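You operate a simulated robot arm through the tools that you are given. There is no shell and no other tool. Be economical: measure what you need, move in short steps, check, and stop when the job is done.

The job below is to be done with a simulated two-armed robot. You get a single attempt, and the scene is never put back.

JOB
Tighten the four silver bolts on door A with the purple driver.
Fine: both upper bolts before the lower two; put the purple driver back in its cradle. All else on door A and in the long tray stays as it is, and the door stays clamped.
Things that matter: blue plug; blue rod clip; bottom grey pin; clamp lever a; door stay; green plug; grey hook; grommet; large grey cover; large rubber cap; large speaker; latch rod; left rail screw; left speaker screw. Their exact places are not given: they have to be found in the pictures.

Only the result counts: the job must be done as asked and must still hold three seconds after the hand-in. Knocking over, shifting, dropping, spilling or breaking anything else fails it.

ROBOT AND FRAMES
Two 6-joint arms with fingered hands on one trunk, on a base that drives. Base frame: it is fixed to the floor where the robot stands at the start and does not move with it; the origin is under the middle of the robot, x ahead of it, y to its left, z up. Readings come in m, degrees, newtons and seconds.
The left shoulder is at the start at [0.05, 0.17, 1.024], the right one opposite. With the tool pointing down near the work surface each hand reaches from about 0.48 to 0.76 m from the robot's upright axis, wherever it stands, measured 20 degrees to its own side. Places, roughly: blue rod clip [0.6, -0.4, 1.5]; clamp lever a [0.7, -0.8, 1.2]; door stay [0.7, 0.1, 1.3]; latch rod [0.7, -0.5, 1.5]; lower left bolt hole [0.7, -0.1, 0.9]; lower right bolt hole [0.7, -0.3, 0.9]; upper left bolt hole [0.7, -0.1, 1.4]; upper right bolt hole [0.7, -0.3, 1.4]; yellow switch [0.5, -0.5, 0.8]. Payload 3.5 kg a hand.
The tool frame of a hand sits at the grasp point between the pads (the TCP): z along the fingers, y along the line on which they close. The tips reach 0.026 m beyond it. Largest opening 0.132 m; the body of the gripper starts 0.073 m behind the TCP. The gripper is a hand of 3 fingers: y runs from the thumb to the fingers, the wrist lies at [0, 0, -0.234] in the tool frame.
Orientation is told as [roll, pitch, yaw] about the base's x, y, z axes, in that order, counted from this pose: with the fingers straight down and closing along the base's y, the tool's x points along the base's -x, its y along +y and its z along -z.

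CONTROLS
- The arms move only by the tool drive_tool. It takes "left_moves", "right_moves" or both (then of equal length, played together; a hand with none holds still); each is a list of rows, each a list of 6 numbers: the shift along the tool's x, y, z in m, then the turn, a rotation vector about the tool's x, y, z in degrees. In form: [[tx, ty, tz, ax, ay, az], ...]. A call has 1 to 12 rows; each row shifts and turns the commanded pose from where the row before left it, along the tool's axes as they then stand. Rows are played at 5 a second. More than 0.05 m and 8.6 degrees between two rows, and nothing of the call is played. Where a pose cannot be reached the arm comes as near as it can. A force on the tool above 40 N (or 10 N above the force at the start of the call, whichever is more), or a blocked arm, ends the call early, and 0.2 s more pass. In this call time passes only in rows, and 0.2 s behind the last. It gives the time, the measured TCP pose, the force on the tool (base axes), the opening and the grip force at its end, in the units of the frame above (readings bear some noise), with the torque about the TCP (base axes, N m) and any sound that the robot's microphone picked up.
- Cameras (640 x 400 px; columns grow to the right, rows downward): "scene" is now at [0.0539, -0.0018, 1.6313]; the picture's right is [-0.00, -1.00, 0.00], its down [-0.69, 0.00, -0.72] and it looks along [0.72, -0.00, -0.69] (base axes); focal length 264 px, centre (320, 200). "left" rides on the left gripper at [-0.062, 0.003, -0.092] in its tool frame; the picture's right is [-0.05, -1.00, 0.00], its down [0.83, -0.04, -0.56] and it looks along [0.56, -0.03, 0.83] (tool axes); focal length 230 px, centre (320, 200). "right" rides on the right gripper at [0.062, 0.003, -0.092] in its tool frame; the picture's right is [-0.05, 1.00, 0.00], its down [-0.83, -0.04, -0.56] and it looks along [-0.55, -0.03, 0.83] (tool axes); focal length 230 px, centre (320, 200).
- capture(camera): a new picture of that camera. The clock stands still meanwhile.
- raise_lower(by): slides the trunk up (or, below 0, down) by that many m; the arms and the scene camera ride with it, the base frame stays. It gives what a move gives, with no picture.
- drive_base(legs): drives the robot by 1 to 6 legs, each [ahead, left, turn to the left] in m, m and degrees, along the robot's own axes; the way and the turn of a leg run together, so that a leg with both is an arc; at most 1.5 m and 180 degrees a leg. The arms and the cameras ride along, it lands a little off, and it stops where it bumps. It gives what a move gives.
- finger_targets(finger1, finger2, thumb_bend, hand): sets how far each is bent, from 0 (flat) to 100 (curled in); at 30 the hand is open as for a grip, at 70 the pads meet at the TCP. One left out holds its place. A second passes; each finger stops where it meets its share of the squeeze, and holds until it gets a number again. It is the only way to open and close the hand. It gives what a move gives, with no picture; readings hold the bend of each and the force on the fingers (four entries, about 0 where the hand has none), thumb and palm.
- turn_head(pan, tilt): turns the head with the scene camera to pan (to the left, within 86 degrees either way) and tilt (down, from -29 to 69), counted from straight ahead of the robot. It gives what a move gives.
- locate(camera, pixels): for up to 12 pixels [column, row] of the newest picture of that camera ("zoom" is the newest enlarged one), the place [x, y, z] in the base frame of the surface seen there, good to about 0.003 m, but the place of the scene camera against the robot may be out by one fixed shift of up to 0.018 m in any direction. The clock stands still meanwhile.
- close_up(camera, box): a new picture of the part [left, top, right, bottom] of that camera's present view, enlarged. The clock stands still meanwhile.
- close_job(): hands the job in; it is judged then, once.

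Work in short steps. Measure before you move; look again where a grasp or a placing could have gone wrong, and mend it. You have 80 turns and 70 pictures in all, those below and enlarged ones among them. Open the grippers and draw the arms clear of the work before you hand the job in, unless the task says otherwise; then end with one line.

The tools are called by a JSON object that holds its "fn" and its "kwargs". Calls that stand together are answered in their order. drive_tool: Moves the arms, as the interface text tells. Its arguments: {"type":"object","properties":{"left_moves":{"type":"array","items":{"type":"array","items":{"type":"number"}}},"right_moves":{"type":"array","items":{"type":"array","items":{"type":"number"}}}},"required":[]} The other tools are called the same way: raise_lower (by) slides the trunk up or down; finger_targets (finger1, finger2, thumb_bend, hand) moves the fingers one by one; drive_base (legs) drives the base; turn_head (pan, tilt) turns the head that bears the scene camera; capture (camera) takes a picture; locate (camera, pixels) gives the place of the surface under pixels of a picture; close_up (camera, box) takes an enlarged picture of a part of a camera's view; close_job () hands the job in.

At the start:

```text
clock: 0.0
left_eef_pos: [0.5541, 0.0661, 1.1507]
left_tool_rot: [0.1, -0.2, 0.0]
left_force: [0.2, 1.1, 0.4]
left_wrist_torque: [-0.02, 0.03, -0.04]
left_finger_gap: 0.1319
left_finger_force: 0.0
left_shape: jaw
left_bend: [30.0, 30.0, 30.0]
left_finger forces: [0.1, 0.1, 0.1, 0.1, 0.1, 0.0]
right_eef_pos: [0.5237, -0.3295, 1.1496]
right_tool_rot: [0.0, 0.0, 0.0]
right_force: [0.7, 0.7, 0.6]
right_wrist_torque: [0.03, -0.04, -0.03]
right_finger_gap: 0.1319
right_finger_force: 0.1
right_shape: jaw
right_bend: [30.0, 30.0, 30.0]
right_finger forces: [0.1, 0.0, 0.0, 0.0, 0.1, 0.1]
trunk travel left (down, up): [-0.639, 0.071]
robot x, y, heading: [0.0022, 0.002, -0.0]
head pan, tilt: [-0.2, 43.7]
```

scene: 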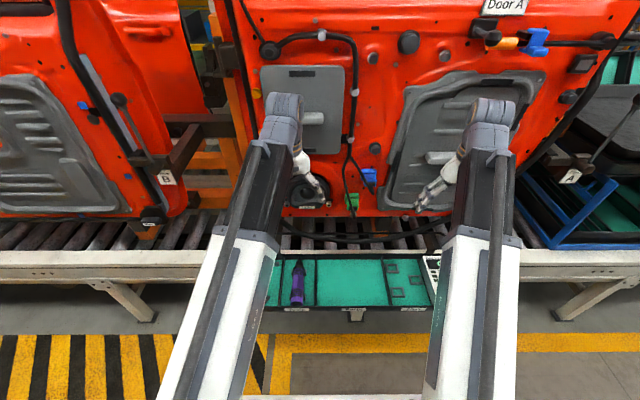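
right: 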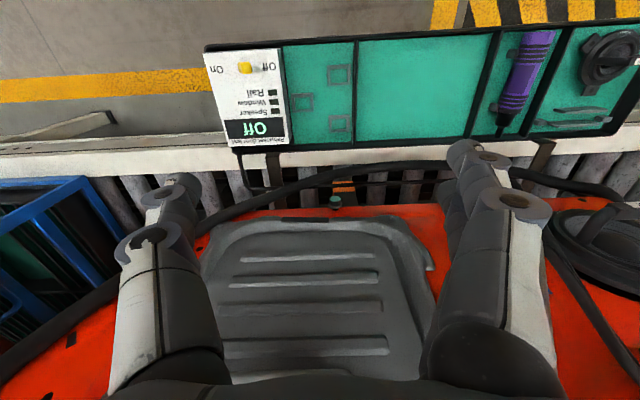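
left: 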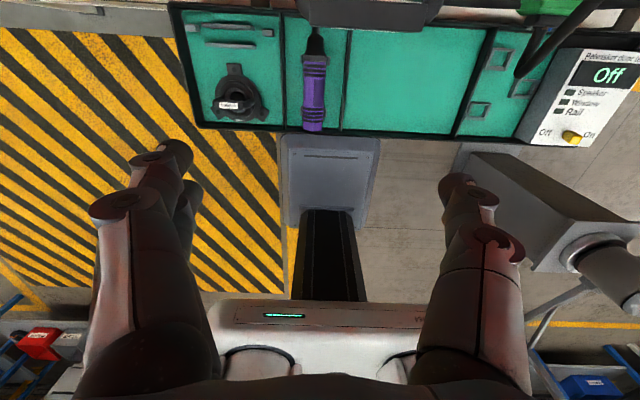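

I start by looking at the door and the tray enlarged, before moving anything.

{"fn": "close_up", "kwargs": {"camera": "left", "box": [160, 0, 640, 160]}}

{"fn": "close_up", "kwargs": {"camera": "scene", "box": [230, 0, 620, 240]}}

{"fn": "turn_head", "kwargs": {"pan": -15, "tilt": 15}}

```text
1.33 times, centred on (400, 80) of left
```

zoom: 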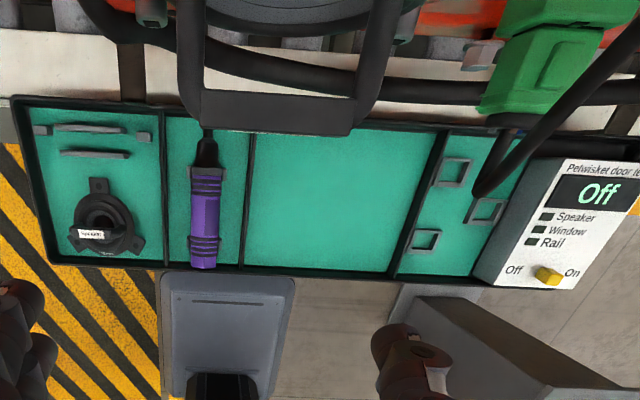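

```text
1.64 times, centred on (425, 120) of scene
```

zoom: 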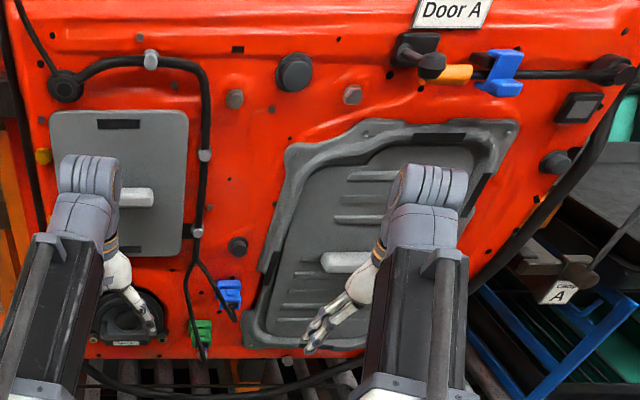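

```text
clock: 0.9
left_eef_pos: [0.5542, 0.0672, 1.1495]
left_tool_rot: [0.1, -0.2, 0.0]
left_force: [0.3, 0.3, 0.7]
left_wrist_torque: [-0.01, -0.01, 0.0]
left_finger_gap: 0.1317
left_finger_force: 0.0
left_shape: jaw
left_bend: [30.0, 30.0, 30.0]
left_finger forces: [0.0, 0.0, 0.0, 0.0, 0.0, 0.0]
right_eef_pos: [0.5237, -0.33, 1.1504]
right_tool_rot: [0.0, 0.0, 0.0]
right_force: [-0.4, -0.3, 0.4]
right_wrist_torque: [0.0, 0.0, -0.03]
right_finger_gap: 0.1322
right_finger_force: 0.0
right_shape: jaw
right_bend: [30.0, 30.0, 30.0]
right_finger forces: [0.0, 0.0, 0.0, 0.0, 0.0, 0.1]
trunk travel left (down, up): [-0.639, 0.071]
robot x, y, heading: [0.0012, -0.0018, -0.4]
head pan, tilt: [-15.0, 15.0]
```

Two silver hex bolts seem to sit at zoom (234,98) and (352,94). I look from the level head.

{"fn": "capture", "kwargs": {"camera": "scene"}}

{"fn": "close_up", "kwargs": {"camera": "right", "box": [200, 20, 640, 220]}}

```text
64 pictures are left
```

scene: 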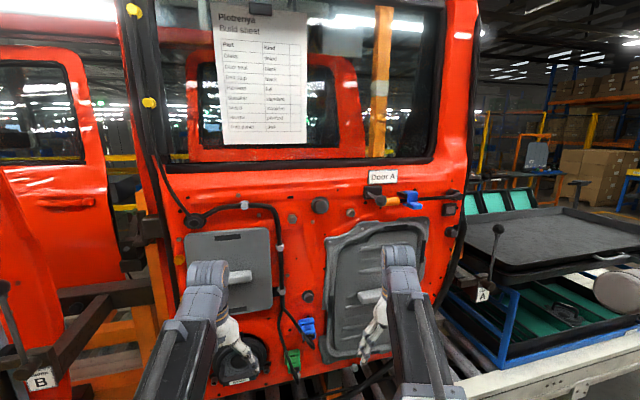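

```text
1.45 times, centred on (420, 120) of right
```

zoom: 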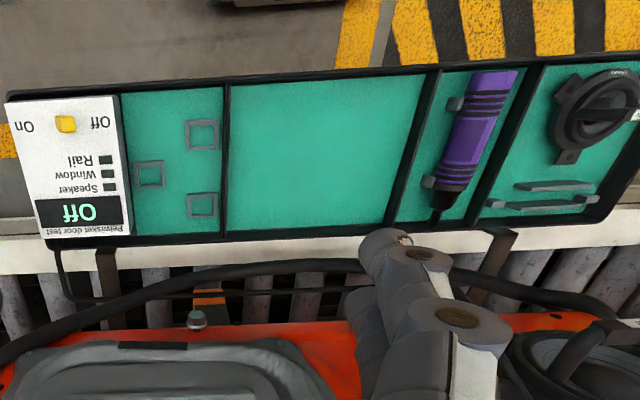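

I read the build sheet and look for the bolts with enlarged pictures.

{"fn": "close_up", "kwargs": {"camera": "scene", "box": [210, 5, 310, 145]}}

{"fn": "close_up", "kwargs": {"camera": "scene", "box": [170, 160, 470, 390]}}

```text
2.86 times, centred on (260, 75) of scene
```

zoom: 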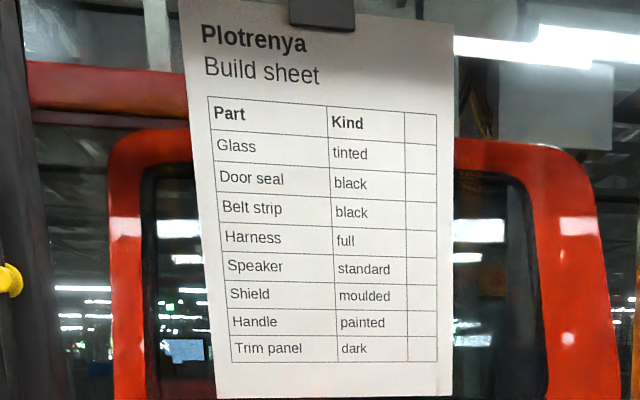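

```text
1.74 times, centred on (320, 275) of scene
```

zoom: 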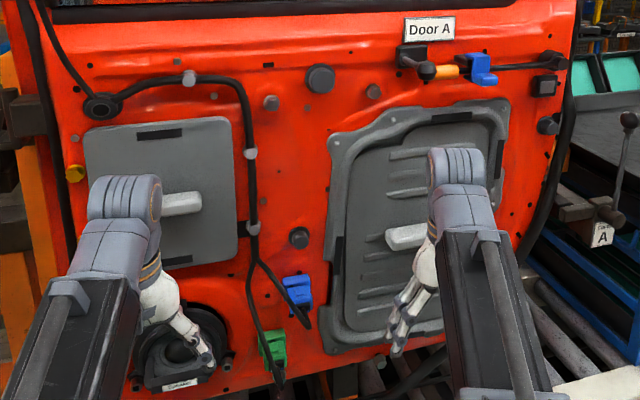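

Measure the candidate bolts and landmarks.

{"fn": "locate", "kwargs": {"camera": "zoom", "pixels": [[271, 103], [374, 91], [320, 78], [299, 237], [294, 110], [450, 330], [548, 125], [280, 180], [296, 290], [270, 345], [415, 75], [310, 330]]}}

{"fn": "raise_lower", "kwargs": {"by": -0.3}}

{"fn": "turn_head", "kwargs": {"pan": -10, "tilt": 15}}

{"fn": "capture", "kwargs": {"camera": "scene"}}

```text
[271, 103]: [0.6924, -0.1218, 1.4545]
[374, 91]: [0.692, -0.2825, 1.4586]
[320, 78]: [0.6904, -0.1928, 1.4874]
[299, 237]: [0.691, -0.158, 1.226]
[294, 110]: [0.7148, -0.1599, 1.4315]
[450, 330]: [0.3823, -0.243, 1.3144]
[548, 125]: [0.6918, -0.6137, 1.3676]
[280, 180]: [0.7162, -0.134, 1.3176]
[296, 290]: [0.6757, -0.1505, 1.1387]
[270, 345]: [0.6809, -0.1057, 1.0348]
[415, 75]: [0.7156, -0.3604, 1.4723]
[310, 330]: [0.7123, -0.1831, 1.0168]
```

```text
clock: 3.0
left_eef_pos: [0.5496, 0.067, 0.934]
left_tool_rot: [0.1, -0.7, 0.0]
left_force: [-27.9, 1.7, 10.1]
left_wrist_torque: [-0.06, -3.65, 0.15]
left_finger_gap: 0.1317
left_finger_force: 0.1
left_shape: jaw
left_bend: [30.0, 30.0, 30.0]
left_finger forces: [0.0, 0.0, 0.0, 0.1, 0.0, 0.1]
right_eef_pos: [0.52, -0.3293, 0.929]
right_tool_rot: [0.1, -0.2, 0.1]
right_force: [0.0, 0.0, -0.4]
right_wrist_torque: [-0.02, 0.03, -0.02]
right_finger_gap: 0.1318
right_finger_force: 0.1
right_shape: jaw
right_bend: [30.0, 30.0, 30.0]
right_finger forces: [0.0, 0.1, 0.0, 0.1, 0.0, 0.1]
trunk travel left (down, up): [-0.417, 0.293]
robot x, y, heading: [-0.0026, -0.002, 0.2]
head pan, tilt: [-15.0, 15.0]
stopped: the force on the tool passed its limit (the readings are from after the stop); the commanded pose is now the measured one
```

```text
clock: 3.6
left_eef_pos: [0.5497, 0.0679, 0.9342]
left_tool_rot: [0.0, -0.7, -0.1]
left_force: [-42.9, 0.6, 6.5]
left_wrist_torque: [-0.13, -4.94, 0.24]
left_finger_gap: 0.1319
left_finger_force: 0.0
left_shape: jaw
left_bend: [30.0, 30.0, 30.0]
left_finger forces: [0.1, 0.0, 0.0, 0.0, 0.1, 0.0]
right_eef_pos: [0.5199, -0.3288, 0.9299]
right_tool_rot: [0.0, -0.4, 0.0]
right_force: [-0.1, -0.8, 0.1]
right_wrist_torque: [0.01, 0.0, -0.03]
right_finger_gap: 0.1318
right_finger_force: 0.0
right_shape: jaw
right_bend: [30.0, 30.0, 30.0]
right_finger forces: [0.0, 0.0, 0.1, 0.0, 0.0, 0.1]
trunk travel left (down, up): [-0.417, 0.293]
robot x, y, heading: [0.0004, -0.0019, 0.2]
head pan, tilt: [-10.0, 15.0]
```

```text
60 pictures are left
```

scene: 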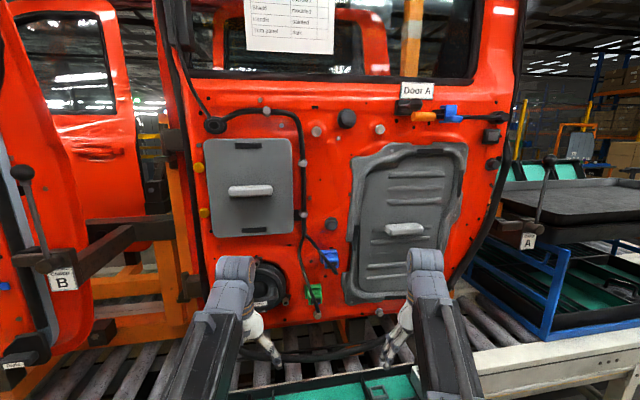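

The left hand touched something at the door (about -43 N in x), so I back it straight off from the door.

{"fn": "drive_tool", "kwargs": {"left_moves": [[0.03, 0, 0, 0, 0, 0], [0.04, 0, 0, 0, 0, 0]]}}

{"fn": "close_up", "kwargs": {"camera": "scene", "box": [180, 80, 500, 340]}}

```text
clock: 4.2
left_eef_pos: [0.4898, 0.0653, 0.917]
left_tool_rot: [0.0, -0.8, 0.0]
left_force: [0.2, 0.2, 0.6]
left_wrist_torque: [0.01, -0.01, 0.01]
left_finger_gap: 0.1321
left_finger_force: 0.1
left_shape: jaw
left_bend: [30.0, 30.0, 30.0]
left_finger forces: [0.0, 0.0, 0.1, 0.1, 0.1, 0.1]
left hand out of reach, approached as far as the arm can: row 2
right_eef_pos: [0.5231, -0.3294, 0.9264]
right_tool_rot: [-0.1, 0.0, 0.0]
right_force: [-0.3, -0.2, -0.2]
right_wrist_torque: [-0.01, 0.01, 0.0]
right_finger_gap: 0.1319
right_finger_force: 0.0
right_shape: jaw
right_bend: [30.0, 30.0, 30.0]
right_finger forces: [0.0, 0.0, 0.0, 0.0, 0.0, 0.0]
trunk travel left (down, up): [-0.417, 0.293]
robot x, y, heading: [0.0006, -0.0005, 0.1]
head pan, tilt: [-10.0, 15.0]
```

```text
1.54 times, centred on (340, 210) of scene
```

zoom: 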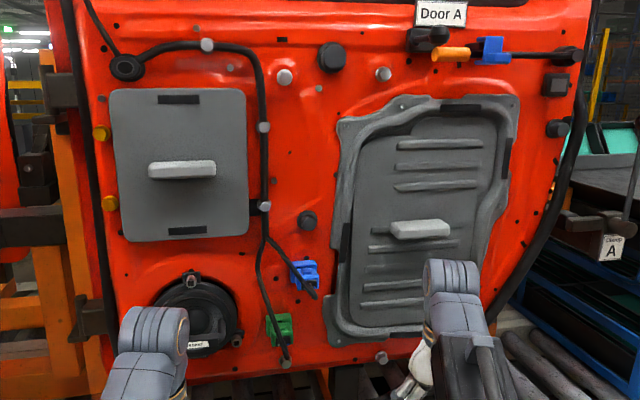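

Speaker looks in place. Silver bolts appear at zoom (284,76), (384,74), (382,357), (286,364); I measure and enlarge them.

{"fn": "locate", "kwargs": {"camera": "zoom", "pixels": [[284, 76], [384, 74], [382, 357], [286, 364], [190, 280], [308, 220], [305, 270], [280, 325], [185, 168], [420, 228], [235, 342], [450, 55]]}}

{"fn": "close_up", "kwargs": {"camera": "scene", "box": [290, 100, 400, 160]}}

{"fn": "close_up", "kwargs": {"camera": "scene", "box": [290, 270, 400, 340]}}

```text
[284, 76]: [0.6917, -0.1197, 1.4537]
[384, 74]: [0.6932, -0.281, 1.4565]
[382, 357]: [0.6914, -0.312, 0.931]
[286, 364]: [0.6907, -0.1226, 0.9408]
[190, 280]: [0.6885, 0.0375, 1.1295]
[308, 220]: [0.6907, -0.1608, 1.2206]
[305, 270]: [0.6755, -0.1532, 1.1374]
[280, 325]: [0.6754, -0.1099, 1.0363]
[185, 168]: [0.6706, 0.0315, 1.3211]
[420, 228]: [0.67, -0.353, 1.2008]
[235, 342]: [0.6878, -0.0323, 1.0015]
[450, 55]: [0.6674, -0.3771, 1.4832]
```

```text
5.82 times, centred on (345, 130) of scene
```

zoom: 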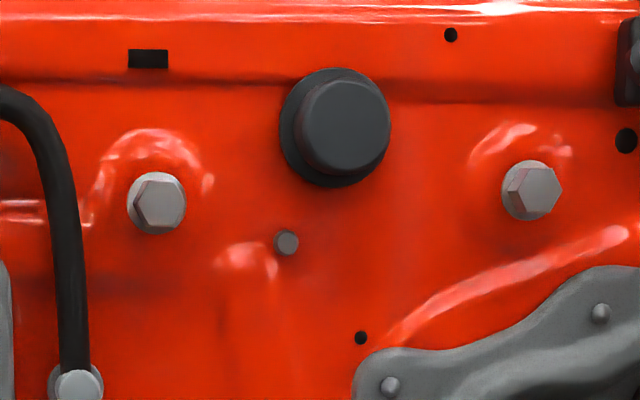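

```text
5.71 times, centred on (345, 305) of scene
```

zoom: 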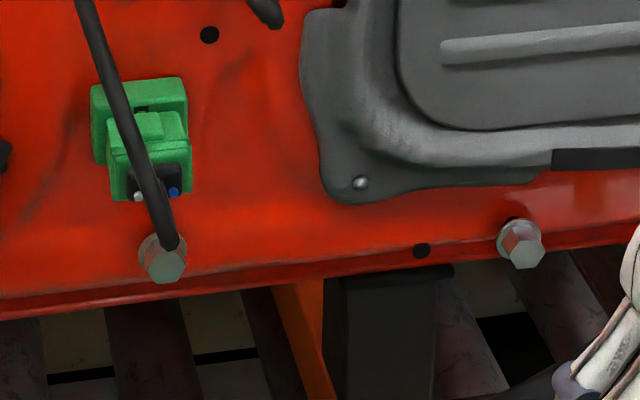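

Bolts confirmed as hex heads. Now the tray: look down with the head.

{"fn": "turn_head", "kwargs": {"pan": 0, "tilt": 55}}

{"fn": "capture", "kwargs": {"camera": "scene"}}

```text
clock: 5.3
left_eef_pos: [0.4888, 0.0647, 0.9176]
left_tool_rot: [-0.1, -0.8, 0.0]
left_force: [-0.2, 0.0, -0.1]
left_wrist_torque: [0.0, 0.01, 0.0]
left_finger_gap: 0.1317
left_finger_force: 0.1
left_shape: jaw
left_bend: [30.0, 30.0, 30.0]
left_finger forces: [0.0, 0.0, 0.0, 0.0, 0.0, 0.0]
right_eef_pos: [0.5227, -0.3288, 0.9286]
right_tool_rot: [0.0, 0.0, 0.0]
right_force: [0.3, -0.2, 0.6]
right_wrist_torque: [0.01, -0.03, 0.0]
right_finger_gap: 0.1321
right_finger_force: 0.0
right_shape: jaw
right_bend: [30.0, 30.0, 30.0]
right_finger forces: [0.1, 0.0, 0.0, 0.0, 0.0, 0.0]
trunk travel left (down, up): [-0.417, 0.293]
robot x, y, heading: [-0.0002, 0.0013, 0.2]
head pan, tilt: [0.0, 55.0]
```

```text
56 pictures are left
```

scene: 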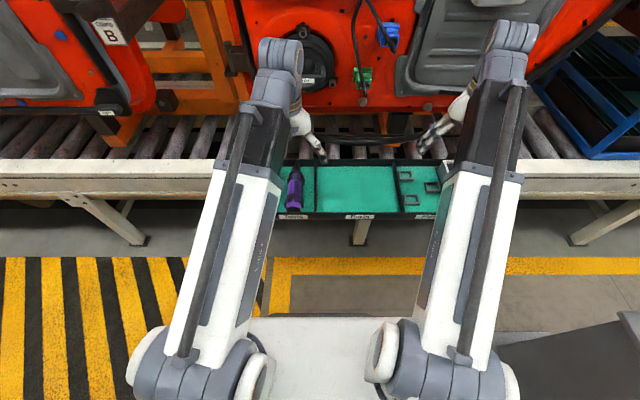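

{"fn": "close_up", "kwargs": {"camera": "scene", "box": [250, 140, 450, 230]}}

{"fn": "close_up", "kwargs": {"camera": "left", "box": [100, 0, 540, 200]}}

```text
3.20 times, centred on (350, 185) of scene
```

zoom: 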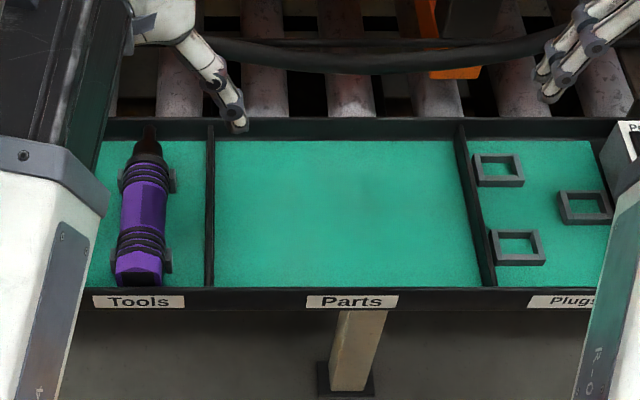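

```text
1.45 times, centred on (320, 100) of left
```

zoom: 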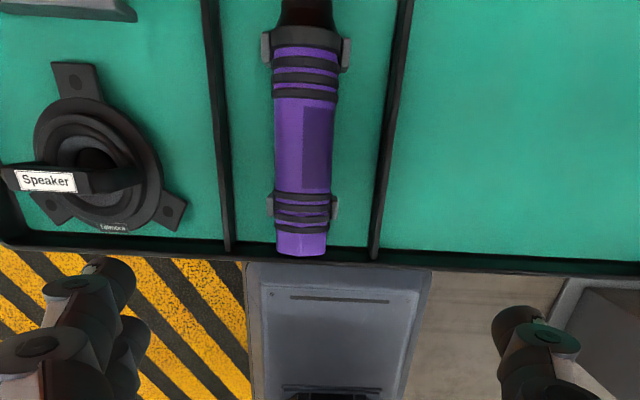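

Measure the driver with the wrist camera (free of the scene camera's shift).

{"fn": "locate", "kwargs": {"camera": "zoom", "pixels": [[307, 5], [307, 40], [304, 140], [303, 205], [302, 245], [275, 140], [333, 140], [345, 55], [265, 50], [250, 150], [212, 150], [385, 150]]}}

{"fn": "close_up", "kwargs": {"camera": "right", "box": [200, 0, 640, 200]}}

```text
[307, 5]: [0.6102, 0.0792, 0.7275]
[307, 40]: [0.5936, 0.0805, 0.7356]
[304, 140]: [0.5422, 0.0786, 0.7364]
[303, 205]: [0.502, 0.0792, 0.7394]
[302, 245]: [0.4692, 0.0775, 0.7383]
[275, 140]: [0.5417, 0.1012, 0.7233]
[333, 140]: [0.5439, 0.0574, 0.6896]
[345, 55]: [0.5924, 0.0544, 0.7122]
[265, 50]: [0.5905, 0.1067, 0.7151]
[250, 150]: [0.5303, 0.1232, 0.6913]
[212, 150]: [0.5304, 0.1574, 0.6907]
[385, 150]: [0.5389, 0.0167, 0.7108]
```

```text
1.45 times, centred on (420, 100) of right
```

zoom: 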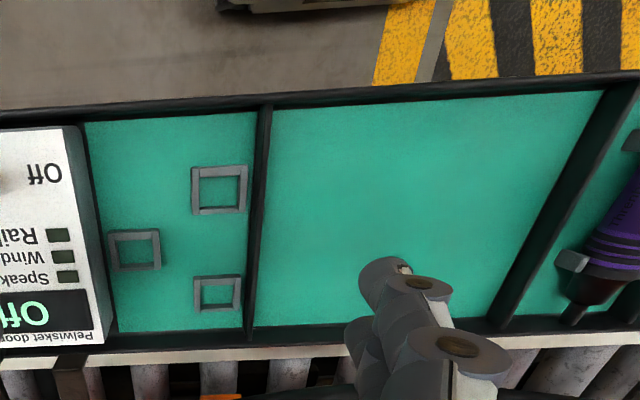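

Driver axis lies at y≈0.0795, top z≈0.737, body x≈0.463–0.61, saddles at x≈0.50 and 0.592. I'll use the right hand (its camera faces away from the door and sees the bit), so I shift the base 0.28 m left.

{"fn": "drive_base", "kwargs": {"legs": [[0, 0.28, 0]]}}

{"fn": "capture", "kwargs": {"camera": "right"}}

```text
clock: 7.2
left_eef_pos: [0.4884, 0.3457, 0.9171]
left_tool_rot: [0.0, -0.8, 0.2]
left_force: [0.7, 0.7, 0.2]
left_wrist_torque: [-0.01, -0.03, -0.02]
left_finger_gap: 0.1319
left_finger_force: 0.0
left_shape: jaw
left_bend: [30.0, 30.0, 30.0]
left_finger forces: [0.1, 0.1, 0.0, 0.0, 0.0, 0.1]
right_eef_pos: [0.5232, -0.0494, 0.9267]
right_tool_rot: [0.1, 0.0, 0.2]
right_force: [-0.3, 0.2, 0.8]
right_wrist_torque: [-0.04, 0.0, 0.01]
right_finger_gap: 0.132
right_finger_force: 0.0
right_shape: jaw
right_bend: [30.0, 30.0, 30.0]
right_finger forces: [0.0, 0.1, 0.1, 0.1, 0.1, 0.1]
trunk travel left (down, up): [-0.417, 0.293]
robot x, y, heading: [-0.0033, 0.2786, 0.0]
head pan, tilt: [0.0, 55.0]
```

```text
52 pictures are left
```

right: 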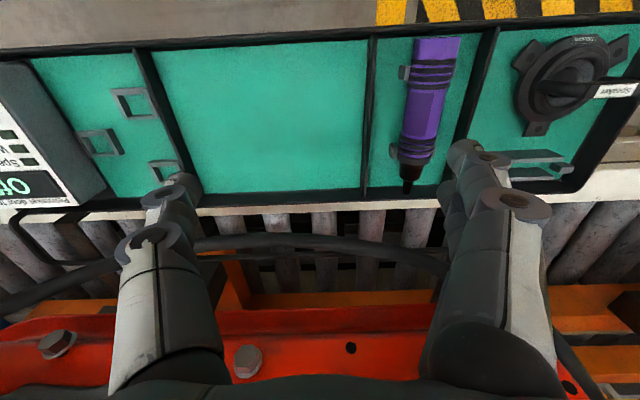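

Re-measure the driver and the lower bolts with this camera.

{"fn": "locate", "kwargs": {"camera": "right", "pixels": [[409, 190], [411, 180], [415, 155], [420, 115], [430, 60], [402, 115], [440, 112], [436, 40], [392, 150], [436, 157], [57, 343], [247, 358]]}}

{"fn": "close_up", "kwargs": {"camera": "right", "box": [360, 20, 500, 210]}}

```text
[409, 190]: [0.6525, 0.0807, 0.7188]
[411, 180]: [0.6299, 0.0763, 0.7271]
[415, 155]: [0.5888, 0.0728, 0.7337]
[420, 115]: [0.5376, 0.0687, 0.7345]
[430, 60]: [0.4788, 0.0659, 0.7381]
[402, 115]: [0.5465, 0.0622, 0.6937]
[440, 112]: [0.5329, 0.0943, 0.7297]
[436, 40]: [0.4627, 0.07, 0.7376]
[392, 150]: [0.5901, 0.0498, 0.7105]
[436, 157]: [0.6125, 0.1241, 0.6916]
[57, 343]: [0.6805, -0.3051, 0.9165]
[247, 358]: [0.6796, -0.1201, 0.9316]
```

```text
2.11 times, centred on (430, 115) of right
```

zoom: 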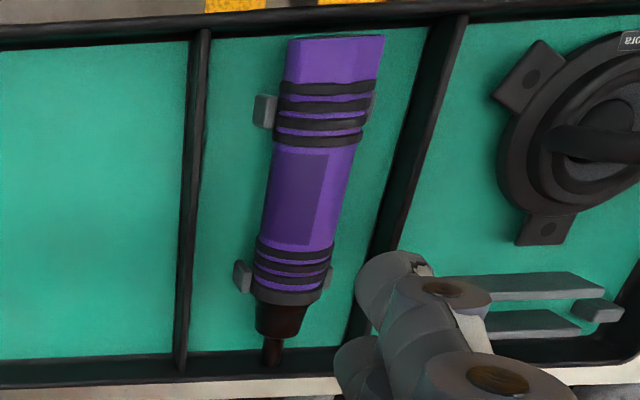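

Preshape the right fingers narrower (dividers at y≈0.017 and ≈0.14) and move above the driver.

{"fn": "finger_targets", "kwargs": {"hand": "right", "finger1": 47, "finger2": 47, "thumb_bend": 47}}

{"fn": "drive_tool", "kwargs": {"right_moves": [[-0.01, 0.043, 0, 0, 0, 0], [-0.012, 0.043, 0, 0, 0, 0], [0, 0.042, 0, 0, 0, 0], [0, 0, 0.04, 0, 0, 0], [0, 0, 0.04, 0, 0, 0], [0, 0, 0.03, 0, 0, 0]]}}

{"fn": "capture", "kwargs": {"camera": "right"}}

```text
clock: 8.2
left_eef_pos: [0.4886, 0.3462, 0.9166]
left_tool_rot: [0.1, -0.8, 0.2]
left_force: [0.1, -0.7, -1.1]
left_wrist_torque: [0.01, -0.01, 0.01]
left_finger_gap: 0.1318
left_finger_force: 0.0
left_shape: jaw
left_bend: [30.0, 30.0, 30.0]
left_finger forces: [0.1, 0.0, 0.0, 0.0, 0.0, 0.0]
right_eef_pos: [0.5246, -0.0486, 0.9286]
right_tool_rot: [0.0, 0.0, 0.1]
right_force: [0.4, 0.5, 0.4]
right_wrist_torque: [-0.02, 0.01, -0.02]
right_finger_gap: 0.0787
right_finger_force: 0.1
right_shape: fingers
right_bend: [47.0, 47.0, 47.0]
right_finger forces: [0.0, 0.1, 0.0, 0.0, 0.0, 0.0]
trunk travel left (down, up): [-0.417, 0.293]
robot x, y, heading: [0.0035, 0.2741, 0.1]
head pan, tilt: [0.0, 55.0]
```

```text
clock: 9.6
left_eef_pos: [0.4893, 0.345, 0.9167]
left_tool_rot: [0.0, -0.8, 0.2]
left_force: [0.6, 0.4, -1.0]
left_wrist_torque: [0.02, 0.01, 0.0]
left_finger_gap: 0.132
left_finger_force: 0.0
left_shape: jaw
left_bend: [30.0, 30.0, 30.0]
left_finger forces: [0.0, 0.1, 0.0, 0.0, 0.0, 0.1]
right_eef_pos: [0.5451, 0.0766, 0.8192]
right_tool_rot: [-0.1, 0.0, 0.2]
right_force: [-0.4, -0.3, 0.7]
right_wrist_torque: [0.03, 0.03, 0.0]
right_finger_gap: 0.0783
right_finger_force: 0.1
right_shape: fingers
right_bend: [47.0, 47.0, 47.0]
right_finger forces: [0.0, 0.0, 0.0, 0.1, 0.0, 0.0]
trunk travel left (down, up): [-0.417, 0.293]
robot x, y, heading: [0.0007, 0.278, 0.1]
head pan, tilt: [0.0, 55.0]
```

```text
50 pictures are left
```

right: 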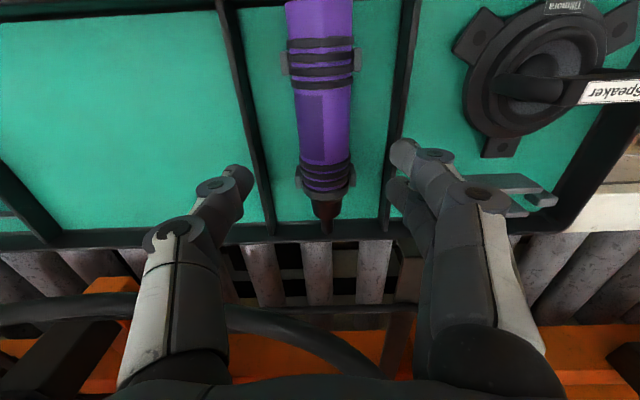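

The driver sits between thumb and fingers; I re-measure its sides before descending.

{"fn": "locate", "kwargs": {"camera": "right", "pixels": [[328, 222], [327, 205], [326, 180], [324, 130], [297, 115], [352, 110], [321, 60], [298, 182], [353, 175], [286, 62], [358, 58], [320, 20]]}}

```text
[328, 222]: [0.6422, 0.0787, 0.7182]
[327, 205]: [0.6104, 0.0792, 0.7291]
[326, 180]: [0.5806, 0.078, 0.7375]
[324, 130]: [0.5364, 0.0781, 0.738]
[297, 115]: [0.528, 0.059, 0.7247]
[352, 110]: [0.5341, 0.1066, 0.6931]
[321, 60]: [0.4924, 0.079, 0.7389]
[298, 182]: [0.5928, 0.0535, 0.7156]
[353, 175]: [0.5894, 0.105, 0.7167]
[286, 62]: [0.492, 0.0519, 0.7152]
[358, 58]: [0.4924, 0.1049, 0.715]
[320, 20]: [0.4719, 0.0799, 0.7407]
```

Axis y=0.0787, saddles at x=0.492/0.591. Descend to z≈0.722 and close.

{"fn": "drive_tool", "kwargs": {"right_moves": [[0.003, 0.0015, 0.035, 0, 0, 0], [0, 0, 0.035, 0, 0, 0], [0, 0, 0.026, 0, 0, 0]]}}

{"fn": "finger_targets", "kwargs": {"hand": "right", "finger1": 75, "finger2": 75, "thumb_bend": 75}}

{"fn": "capture", "kwargs": {"camera": "right"}}

```text
clock: 10.4
left_eef_pos: [0.4869, 0.3455, 0.9177]
left_tool_rot: [0.0, -0.8, 0.2]
left_force: [-0.5, 0.0, 0.4]
left_wrist_torque: [0.02, -0.03, -0.01]
left_finger_gap: 0.132
left_finger_force: 0.1
left_shape: jaw
left_bend: [30.0, 30.0, 30.0]
left_finger forces: [0.0, 0.0, 0.0, 0.1, 0.0, 0.0]
right_eef_pos: [0.5419, 0.0797, 0.7249]
right_tool_rot: [0.1, -0.2, 0.3]
right_force: [0.0, 0.0, 19.6]
right_wrist_torque: [0.25, 0.0, 0.04]
right_finger_gap: 0.0785
right_finger_force: 9.8
right_shape: fingers
right_bend: [47.0, 47.0, 47.0]
right_finger forces: [7.7, 5.4, 0.0, 0.0, 6.5, 0.0]
trunk travel left (down, up): [-0.417, 0.293]
robot x, y, heading: [-0.0018, 0.2769, 0.3]
head pan, tilt: [0.0, 55.0]
```

```text
clock: 11.4
left_eef_pos: [0.4868, 0.3449, 0.9173]
left_tool_rot: [-0.1, -0.8, 0.2]
left_force: [-0.3, -0.1, 0.2]
left_wrist_torque: [-0.02, 0.01, 0.0]
left_finger_gap: 0.1318
left_finger_force: 0.0
left_shape: jaw
left_bend: [30.0, 30.0, 30.0]
left_finger forces: [0.0, 0.0, 0.1, 0.1, 0.0, 0.1]
right_eef_pos: [0.5414, 0.0794, 0.7217]
right_tool_rot: [0.0, 0.0, 0.2]
right_force: [0.1, 0.0, 6.8]
right_wrist_torque: [0.45, 0.03, 0.05]
right_finger_gap: 0.0337
right_finger_force: 23.9
right_shape: fingers
right_bend: [65.0, 65.0, 66.0]
right_finger forces: [13.9, 14.9, 0.1, 0.0, 18.5, 0.1]
trunk travel left (down, up): [-0.417, 0.293]
robot x, y, heading: [-0.0038, 0.2765, 0.4]
head pan, tilt: [0.0, 55.0]
```

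```text
49 pictures are left
```

right: 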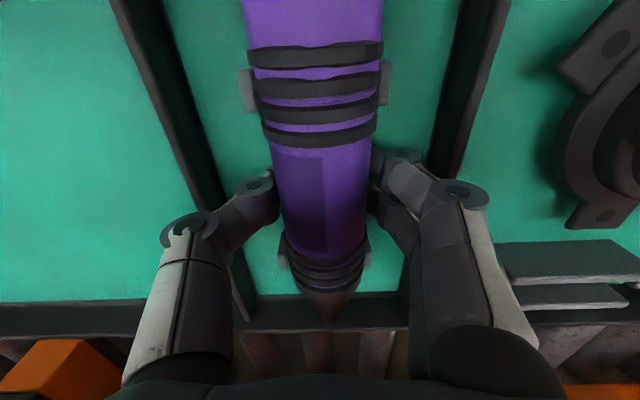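

Gripped (gap 0.034, ~24 N). Squeeze a bit further and lift.

{"fn": "finger_targets", "kwargs": {"hand": "right", "finger1": 100, "finger2": 100, "thumb_bend": 100}}

{"fn": "drive_tool", "kwargs": {"right_moves": [[0, 0, -0.03, 0, 0, 0], [0, 0, -0.04, 0, 0, 0], [0, 0, -0.04, 0, 0, 0], [0, 0, -0.04, 0, 0, 0], [0, 0, -0.04, 0, 0, 0]]}}

{"fn": "capture", "kwargs": {"camera": "right"}}

```text
clock: 12.4
left_eef_pos: [0.4882, 0.3444, 0.9171]
left_tool_rot: [0.0, -0.8, 0.2]
left_force: [0.1, 0.2, 0.1]
left_wrist_torque: [0.0, -0.01, 0.02]
left_finger_gap: 0.1317
left_finger_force: 0.1
left_shape: jaw
left_bend: [30.0, 30.0, 30.0]
left_finger forces: [0.0, 0.0, 0.0, 0.1, 0.0, 0.0]
right_eef_pos: [0.5415, 0.0778, 0.7216]
right_tool_rot: [0.0, 0.0, 0.2]
right_force: [-1.1, -7.0, 0.3]
right_wrist_torque: [0.16, 0.02, 0.06]
right_finger_gap: 0.0311
right_finger_force: 21.0
right_shape: fingers
right_bend: [66.0, 66.0, 66.0]
right_finger forces: [10.1, 10.5, 0.0, 0.0, 21.4, 0.0]
trunk travel left (down, up): [-0.417, 0.293]
robot x, y, heading: [0.001, 0.2791, 0.1]
head pan, tilt: [0.0, 55.0]
```

```text
clock: 13.6
left_eef_pos: [0.4889, 0.3445, 0.9164]
left_tool_rot: [0.0, -0.8, 0.3]
left_force: [0.5, -0.1, -0.4]
left_wrist_torque: [-0.02, 0.05, -0.02]
left_finger_gap: 0.1318
left_finger_force: 0.0
left_shape: jaw
left_bend: [30.0, 30.0, 30.0]
left_finger forces: [0.0, 0.1, 0.1, 0.0, 0.0, 0.0]
right_eef_pos: [0.5419, 0.0797, 0.9119]
right_tool_rot: [0.0, 0.1, 0.3]
right_force: [0.5, 0.2, -5.3]
right_wrist_torque: [-0.02, -0.01, 0.0]
right_finger_gap: 0.0305
right_finger_force: 18.5
right_shape: fingers
right_bend: [64.0, 65.0, 67.0]
right_finger forces: [9.4, 8.9, 0.0, 0.0, 18.1, 0.1]
trunk travel left (down, up): [-0.417, 0.293]
robot x, y, heading: [-0.0009, 0.2791, 0.3]
head pan, tilt: [0.0, 55.0]
```

```text
48 pictures are left
```

right: 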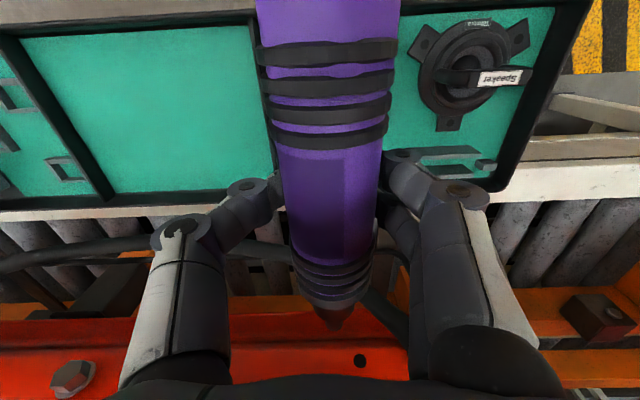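

Lifted (5 N weight). Measure the driver's line in hand: points along the top and the nose tip.

{"fn": "locate", "kwargs": {"camera": "right", "pixels": [[334, 322], [335, 315], [333, 290], [331, 240], [330, 180], [328, 100], [326, 30], [334, 328]]}}

{"fn": "turn_head", "kwargs": {"pan": -10, "tilt": 45}}

{"fn": "capture", "kwargs": {"camera": "scene"}}

{"fn": "close_up", "kwargs": {"camera": "right", "box": [260, 230, 420, 390]}}

```text
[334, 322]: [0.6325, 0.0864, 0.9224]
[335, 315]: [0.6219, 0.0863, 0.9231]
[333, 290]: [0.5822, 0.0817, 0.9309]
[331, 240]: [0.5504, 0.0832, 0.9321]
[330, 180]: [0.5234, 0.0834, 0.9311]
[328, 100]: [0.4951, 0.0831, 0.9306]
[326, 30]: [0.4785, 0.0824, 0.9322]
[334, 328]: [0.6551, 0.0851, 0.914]
```

```text
clock: 14.4
left_eef_pos: [0.4881, 0.3455, 0.9182]
left_tool_rot: [-0.1, -0.9, 0.3]
left_force: [-1.2, -0.5, 0.4]
left_wrist_torque: [0.0, -0.02, 0.02]
left_finger_gap: 0.1323
left_finger_force: 0.1
left_shape: jaw
left_bend: [30.0, 30.0, 30.0]
left_finger forces: [0.0, 0.0, 0.0, 0.0, 0.1, 0.0]
right_eef_pos: [0.5424, 0.0803, 0.9097]
right_tool_rot: [-0.1, 0.0, 0.1]
right_force: [-0.3, -0.2, -6.1]
right_wrist_torque: [-0.02, -0.01, 0.01]
right_finger_gap: 0.0307
right_finger_force: 18.3
right_shape: fingers
right_bend: [64.0, 65.0, 67.0]
right_finger forces: [9.3, 8.9, 0.0, 0.0, 18.1, 0.0]
trunk travel left (down, up): [-0.417, 0.293]
robot x, y, heading: [-0.0032, 0.278, 0.1]
head pan, tilt: [-10.0, 45.0]
```

```text
47 pictures are left
```

scene: 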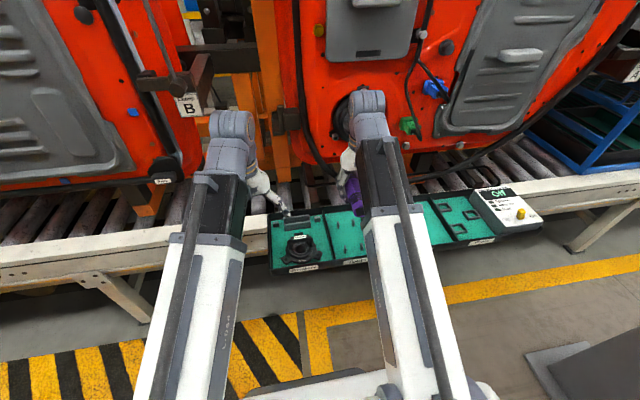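

```text
2.50 times, centred on (340, 310) of right
```

zoom: 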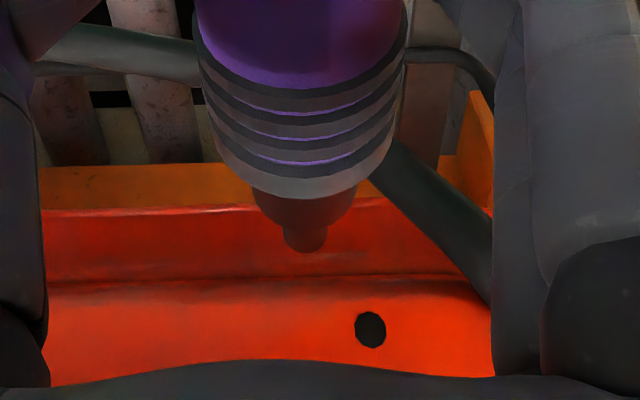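

Driver is aligned: axis at TCP height, y +0.004 m, tip ≈0.115 m ahead of TCP. Back off, raise the trunk fully, then move right to face the upper left bolt.

{"fn": "drive_base", "kwargs": {"legs": [[-0.18, 0, 0]]}}

{"fn": "raise_lower", "kwargs": {"by": 0.29}}

{"fn": "drive_base", "kwargs": {"legs": [[0, -0.2, 0]]}}

```text
clock: 15.9
left_eef_pos: [0.3096, 0.3451, 0.9154]
left_tool_rot: [0.1, -0.7, 0.5]
left_force: [-0.5, -0.7, 0.3]
left_wrist_torque: [-0.01, -0.01, -0.02]
left_finger_gap: 0.1321
left_finger_force: 0.1
left_shape: jaw
left_bend: [30.0, 30.0, 30.0]
left_finger forces: [0.0, 0.1, 0.0, 0.0, 0.0, 0.0]
right_eef_pos: [0.3643, 0.0796, 0.9121]
right_tool_rot: [0.0, 0.0, 0.3]
right_force: [0.4, 0.3, -5.1]
right_wrist_torque: [-0.02, 0.01, -0.01]
right_finger_gap: 0.0304
right_finger_force: 18.2
right_shape: fingers
right_bend: [64.0, 65.0, 67.0]
right_finger forces: [9.1, 8.8, 0.1, 0.0, 17.9, 0.0]
trunk travel left (down, up): [-0.417, 0.293]
robot x, y, heading: [-0.1793, 0.2767, 0.1]
head pan, tilt: [-10.0, 45.0]
```

```text
clock: 18.8
left_eef_pos: [0.3106, 0.3446, 1.2074]
left_tool_rot: [0.0, -0.7, 0.4]
left_force: [0.4, 0.0, -0.4]
left_wrist_torque: [-0.03, 0.01, -0.05]
left_finger_gap: 0.1318
left_finger_force: 0.1
left_shape: jaw
left_bend: [30.0, 30.0, 30.0]
left_finger forces: [0.0, 0.0, 0.0, 0.0, 0.0, 0.1]
right_eef_pos: [0.3637, 0.0794, 1.1998]
right_tool_rot: [0.0, 0.1, 0.3]
right_force: [-0.1, -0.3, -6.2]
right_wrist_torque: [-0.03, 0.0, 0.03]
right_finger_gap: 0.0303
right_finger_force: 17.7
right_shape: fingers
right_bend: [64.0, 65.0, 67.0]
right_finger forces: [9.1, 8.7, 0.0, 0.0, 17.6, 0.1]
trunk travel left (down, up): [-0.707, 0.003]
robot x, y, heading: [-0.1828, 0.2739, 0.1]
head pan, tilt: [-10.0, 45.0]
```

```text
clock: 20.4
left_eef_pos: [0.3105, 0.1472, 1.2077]
left_tool_rot: [0.0, -0.8, 0.7]
left_force: [1.5, -0.4, -0.2]
left_wrist_torque: [0.02, 0.01, 0.01]
left_finger_gap: 0.1319
left_finger_force: 0.1
left_shape: jaw
left_bend: [30.0, 30.0, 30.0]
left_finger forces: [0.1, 0.0, 0.0, 0.0, 0.1, 0.0]
right_eef_pos: [0.3667, -0.1176, 1.1992]
right_tool_rot: [0.2, 0.1, 0.6]
right_force: [0.1, -1.4, -5.6]
right_wrist_torque: [0.01, 0.0, 0.01]
right_finger_gap: 0.0305
right_finger_force: 17.3
right_shape: fingers
right_bend: [64.0, 65.0, 67.0]
right_finger forces: [9.1, 8.7, 0.0, 0.1, 17.8, 0.0]
trunk travel left (down, up): [-0.707, 0.003]
robot x, y, heading: [-0.1798, 0.0788, 0.6]
head pan, tilt: [-10.0, 45.0]
```

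Roll stays 0 at first (tightening turns the fingers from down to left). Test whether the arm can lift the driver to bolt height z≈1.447 here.

{"fn": "drive_tool", "kwargs": {"right_moves": [[0, 0, -0.045, 0, 0, 0], [0, 0, -0.045, 0, 0, 0], [0, 0, -0.045, 0, 0, 0], [0, 0, -0.045, 0, 0, 0], [0, 0, -0.045, 0, 0, 0], [0, 0, -0.022, 0, 0, 0]]}}

{"fn": "capture", "kwargs": {"camera": "right"}}

```text
clock: 21.8
left_eef_pos: [0.3102, 0.1499, 1.2079]
left_tool_rot: [0.0, -0.8, 0.6]
left_force: [-0.4, -0.3, -0.7]
left_wrist_torque: [0.02, 0.0, -0.02]
left_finger_gap: 0.1318
left_finger_force: 0.1
left_shape: jaw
left_bend: [30.0, 30.0, 30.0]
left_finger forces: [0.0, 0.0, 0.0, 0.0, 0.0, 0.1]
right_eef_pos: [0.4482, -0.121, 1.2667]
right_tool_rot: [-0.1, -0.8, 0.5]
right_force: [1.3, -0.6, -6.2]
right_wrist_torque: [-0.01, 0.01, 0.0]
right_finger_gap: 0.0302
right_finger_force: 17.8
right_shape: fingers
right_bend: [64.0, 65.0, 67.0]
right_finger forces: [9.3, 8.5, 0.1, 0.0, 17.5, 0.1]
right hand out of reach, approached as far as the arm can: row 1, 2, 3, 4, 5, 6
trunk travel left (down, up): [-0.707, 0.003]
robot x, y, heading: [-0.1748, 0.08, 0.2]
head pan, tilt: [-10.0, 45.0]
```

```text
45 pictures are left
```

right: 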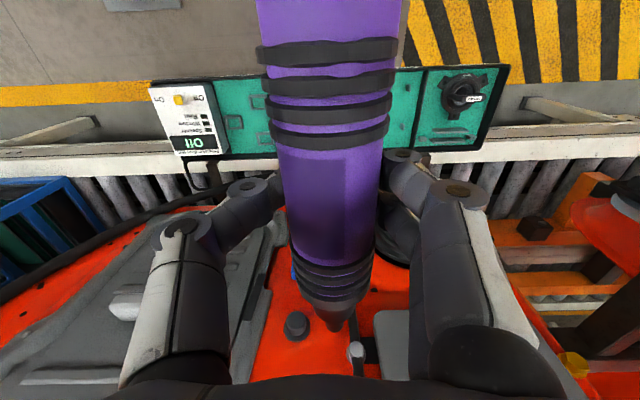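

Hand-down at bolt height is out of reach, so I roll the hand about the driver axis (fingers to the left, wrist out to the right, lower) and see what is reachable.

{"fn": "drive_tool", "kwargs": {"right_moves": [[0, 0, 0, -8.5, 0, 0], [0, 0, 0, -8.5, 0, 0], [0, 0, 0, -8.5, 0, 0], [0, 0, 0, -8.5, 0, 0], [0, 0, 0, -8.5, 0, 0], [0, 0, 0, -8.5, 0, 0], [0, 0, 0, -8.5, 0, 0]]}}

```text
clock: 23.4
left_eef_pos: [0.3104, 0.1495, 1.2072]
left_tool_rot: [-0.1, -0.7, 0.7]
left_force: [-0.8, -0.2, -0.2]
left_wrist_torque: [0.0, 0.0, -0.01]
left_finger_gap: 0.1318
left_finger_force: 0.1
left_shape: jaw
left_bend: [30.0, 30.0, 30.0]
left_finger forces: [0.1, 0.0, 0.0, 0.0, 0.0, 0.1]
right_eef_pos: [0.456, -0.1162, 1.2531]
right_tool_rot: [59.6, -0.2, 0.4]
right_force: [-0.6, 0.0, -6.0]
right_wrist_torque: [-0.01, -0.01, 0.03]
right_finger_gap: 0.0293
right_finger_force: 16.7
right_shape: fingers
right_bend: [66.0, 66.0, 67.0]
right_finger forces: [6.9, 6.8, 0.0, 0.0, 19.2, 0.0]
right hand out of reach, approached as far as the arm can: row 1, 2, 4
trunk travel left (down, up): [-0.707, 0.003]
robot x, y, heading: [-0.1799, 0.079, 0.5]
head pan, tilt: [-10.0, 45.0]
```

Roll 60° works. Now pull back and up together, and move the left arm outwards to keep clear.

{"fn": "drive_tool", "kwargs": {"right_moves": [[0.04, 0, 0, 0, 0, 0], [0.035, 0.02, -0.012, 0, 0, 0], [0.03, 0.033, -0.019, 0, 0, 0], [0.03, 0.033, -0.019, 0, 0, 0], [0.02, 0.039, -0.022, 0, 0, 0], [0, 0.039, -0.022, 0, 0, 0]], "left_moves": [[0, 0.03, 0, 0, 0, 0], [0, 0.03, 0, 0, 0, 0], [0, 0.03, 0, 0, 0, 0], [0, 0.03, 0, 0, 0, 0], [0, 0.03, 0, 0, 0, 0], [0, 0.03, 0, 0, 0, 0]]}}

```text
clock: 24.8
left_eef_pos: [0.3095, 0.3304, 1.2031]
left_tool_rot: [-0.1, -0.8, 0.6]
left_force: [0.1, 0.3, 0.1]
left_wrist_torque: [-0.01, 0.0, 0.01]
left_finger_gap: 0.1318
left_finger_force: 0.1
left_shape: jaw
left_bend: [30.0, 30.0, 30.0]
left_finger forces: [0.0, 0.0, 0.1, 0.1, 0.0, 0.1]
left hand out of reach, approached as far as the arm can: row 3
right_eef_pos: [0.3603, -0.0045, 1.3902]
right_tool_rot: [59.7, -0.1, 0.4]
right_force: [0.5, -0.5, -6.6]
right_wrist_torque: [-0.05, -0.03, 0.0]
right_finger_gap: 0.0284
right_finger_force: 15.4
right_shape: fingers
right_bend: [66.0, 66.0, 67.0]
right_finger forces: [6.6, 6.5, 0.1, 0.1, 18.6, 0.1]
right hand out of reach, approached as far as the arm can: row 1, 2, 3, 4, 5, 6
trunk travel left (down, up): [-0.707, 0.003]
robot x, y, heading: [-0.1779, 0.0789, 0.7]
head pan, tilt: [-10.0, 45.0]
```

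The limit seems to be wrist bend; more roll should relieve it at this height. Roll on to ~94°.

{"fn": "drive_tool", "kwargs": {"right_moves": [[0, 0, 0, -8.5, 0, 0], [0, 0, 0, -8.5, 0, 0], [0, 0, 0, -8.5, 0, 0], [0, 0, 0, -8.5, 0, 0], [0, 0.03, 0, 0, 0, 0], [0, 0.03, 0, 0, 0, 0]]}}

```text
clock: 26.2
left_eef_pos: [0.3104, 0.3283, 1.2045]
left_tool_rot: [0.0, -0.8, 0.8]
left_force: [0.0, 0.5, 0.9]
left_wrist_torque: [0.01, -0.03, -0.05]
left_finger_gap: 0.1322
left_finger_force: 0.0
left_shape: jaw
left_bend: [30.0, 30.0, 30.0]
left_finger forces: [0.0, 0.0, 0.0, 0.1, 0.1, 0.0]
right_eef_pos: [0.3602, -0.009, 1.4484]
right_tool_rot: [93.6, 0.0, 0.6]
right_force: [0.0, -0.7, -6.5]
right_wrist_torque: [0.19, -0.07, -0.02]
right_finger_gap: 0.0028
right_finger_force: 4.1
right_shape: fingers
right_bend: [71.0, 71.0, 78.0]
right_finger forces: [0.0, 2.0, 0.1, 0.0, 7.6, 0.0]
trunk travel left (down, up): [-0.707, 0.003]
robot x, y, heading: [-0.1781, 0.0812, 0.7]
head pan, tilt: [-10.0, 45.0]
```

The grip gap has fallen to 0.003: the driver is slipping. I look at once.

{"fn": "capture", "kwargs": {"camera": "right"}}

{"fn": "capture", "kwargs": {"camera": "scene"}}

```text
44 pictures are left
```

right: 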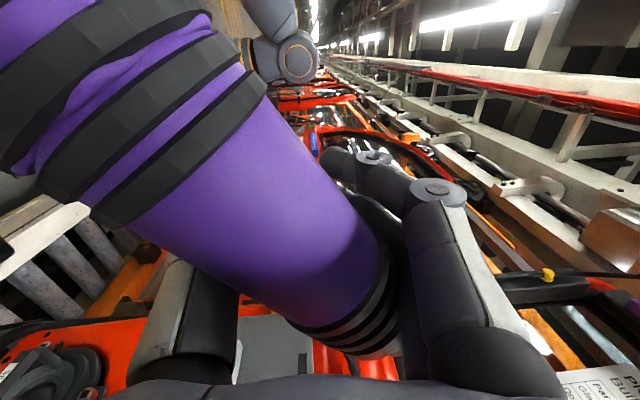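

```text
43 pictures are left
```

scene: 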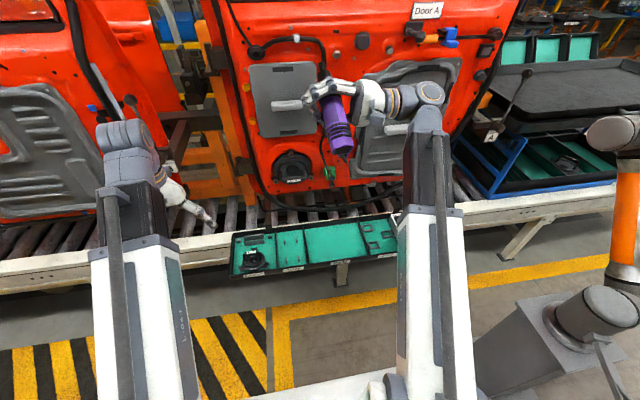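

The driver is tilted and lying between the fingers and the palm. Before acting, I enlarge the view to understand how it is held.

{"fn": "close_up", "kwargs": {"camera": "scene", "box": [280, 60, 460, 180]}}

{"fn": "locate", "kwargs": {"camera": "right", "pixels": [[355, 325], [330, 270], [290, 200], [230, 130], [150, 180], [60, 30], [180, 160], [150, 90], [345, 345]]}}

```text
3.33 times, centred on (370, 120) of scene
```

zoom: 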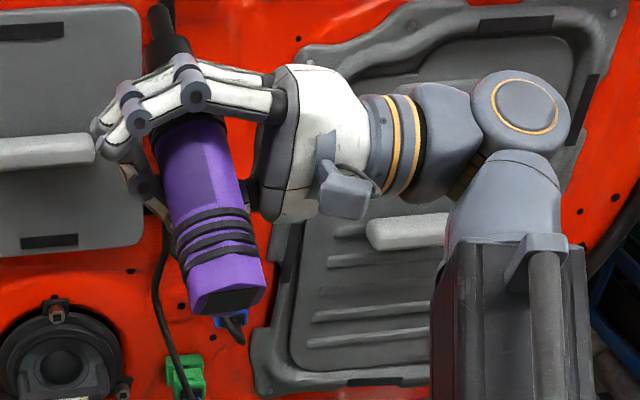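

```text
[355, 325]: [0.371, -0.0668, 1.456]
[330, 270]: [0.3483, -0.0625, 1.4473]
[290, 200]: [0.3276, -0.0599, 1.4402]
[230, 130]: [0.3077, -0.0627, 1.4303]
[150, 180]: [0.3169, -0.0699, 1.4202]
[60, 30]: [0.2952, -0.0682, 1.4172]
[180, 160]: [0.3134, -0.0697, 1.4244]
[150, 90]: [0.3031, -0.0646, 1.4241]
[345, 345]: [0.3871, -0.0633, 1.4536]
```

It is caged: fingers on top, thumb below, palm at the right, nose toward the door. I squeeze again to pull it into the palm.

{"fn": "finger_targets", "kwargs": {"hand": "right", "finger1": 100, "finger2": 100, "thumb_bend": 100}}

{"fn": "close_up", "kwargs": {"camera": "scene", "box": [280, 60, 460, 180]}}

{"fn": "capture", "kwargs": {"camera": "right"}}

```text
clock: 27.2
left_eef_pos: [0.3094, 0.3282, 1.2035]
left_tool_rot: [0.0, -0.8, 0.7]
left_force: [0.2, -0.1, -0.3]
left_wrist_torque: [0.01, 0.01, -0.02]
left_finger_gap: 0.132
left_finger_force: 0.1
left_shape: jaw
left_bend: [30.0, 30.0, 30.0]
left_finger forces: [0.1, 0.1, 0.0, 0.1, 0.0, 0.1]
right_eef_pos: [0.3599, -0.0077, 1.4486]
right_tool_rot: [93.6, 0.1, 0.6]
right_force: [0.1, -0.5, -5.6]
right_wrist_torque: [0.23, -0.06, -0.04]
right_finger_gap: 0.0027
right_finger_force: 4.9
right_shape: fingers
right_bend: [85.0, 86.0, 94.0]
right_finger forces: [0.0, 1.1, 0.1, 0.1, 10.4, 0.0]
trunk travel left (down, up): [-0.707, 0.003]
robot x, y, heading: [-0.1793, 0.079, 0.6]
head pan, tilt: [-10.0, 45.0]
```

```text
3.33 times, centred on (370, 120) of scene
```

zoom: 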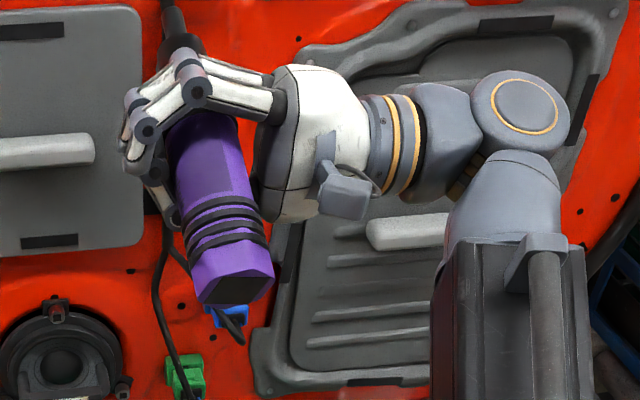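

```text
40 pictures are left
```

right: 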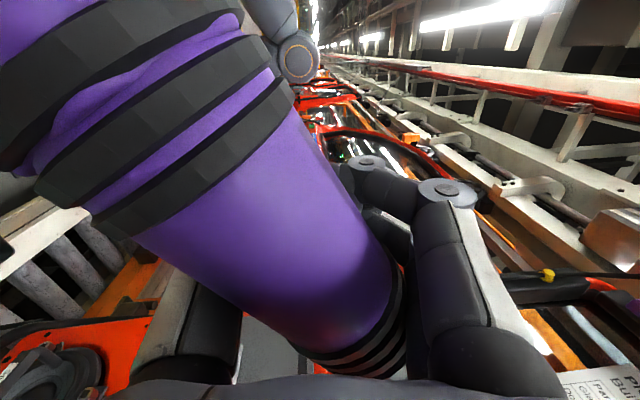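

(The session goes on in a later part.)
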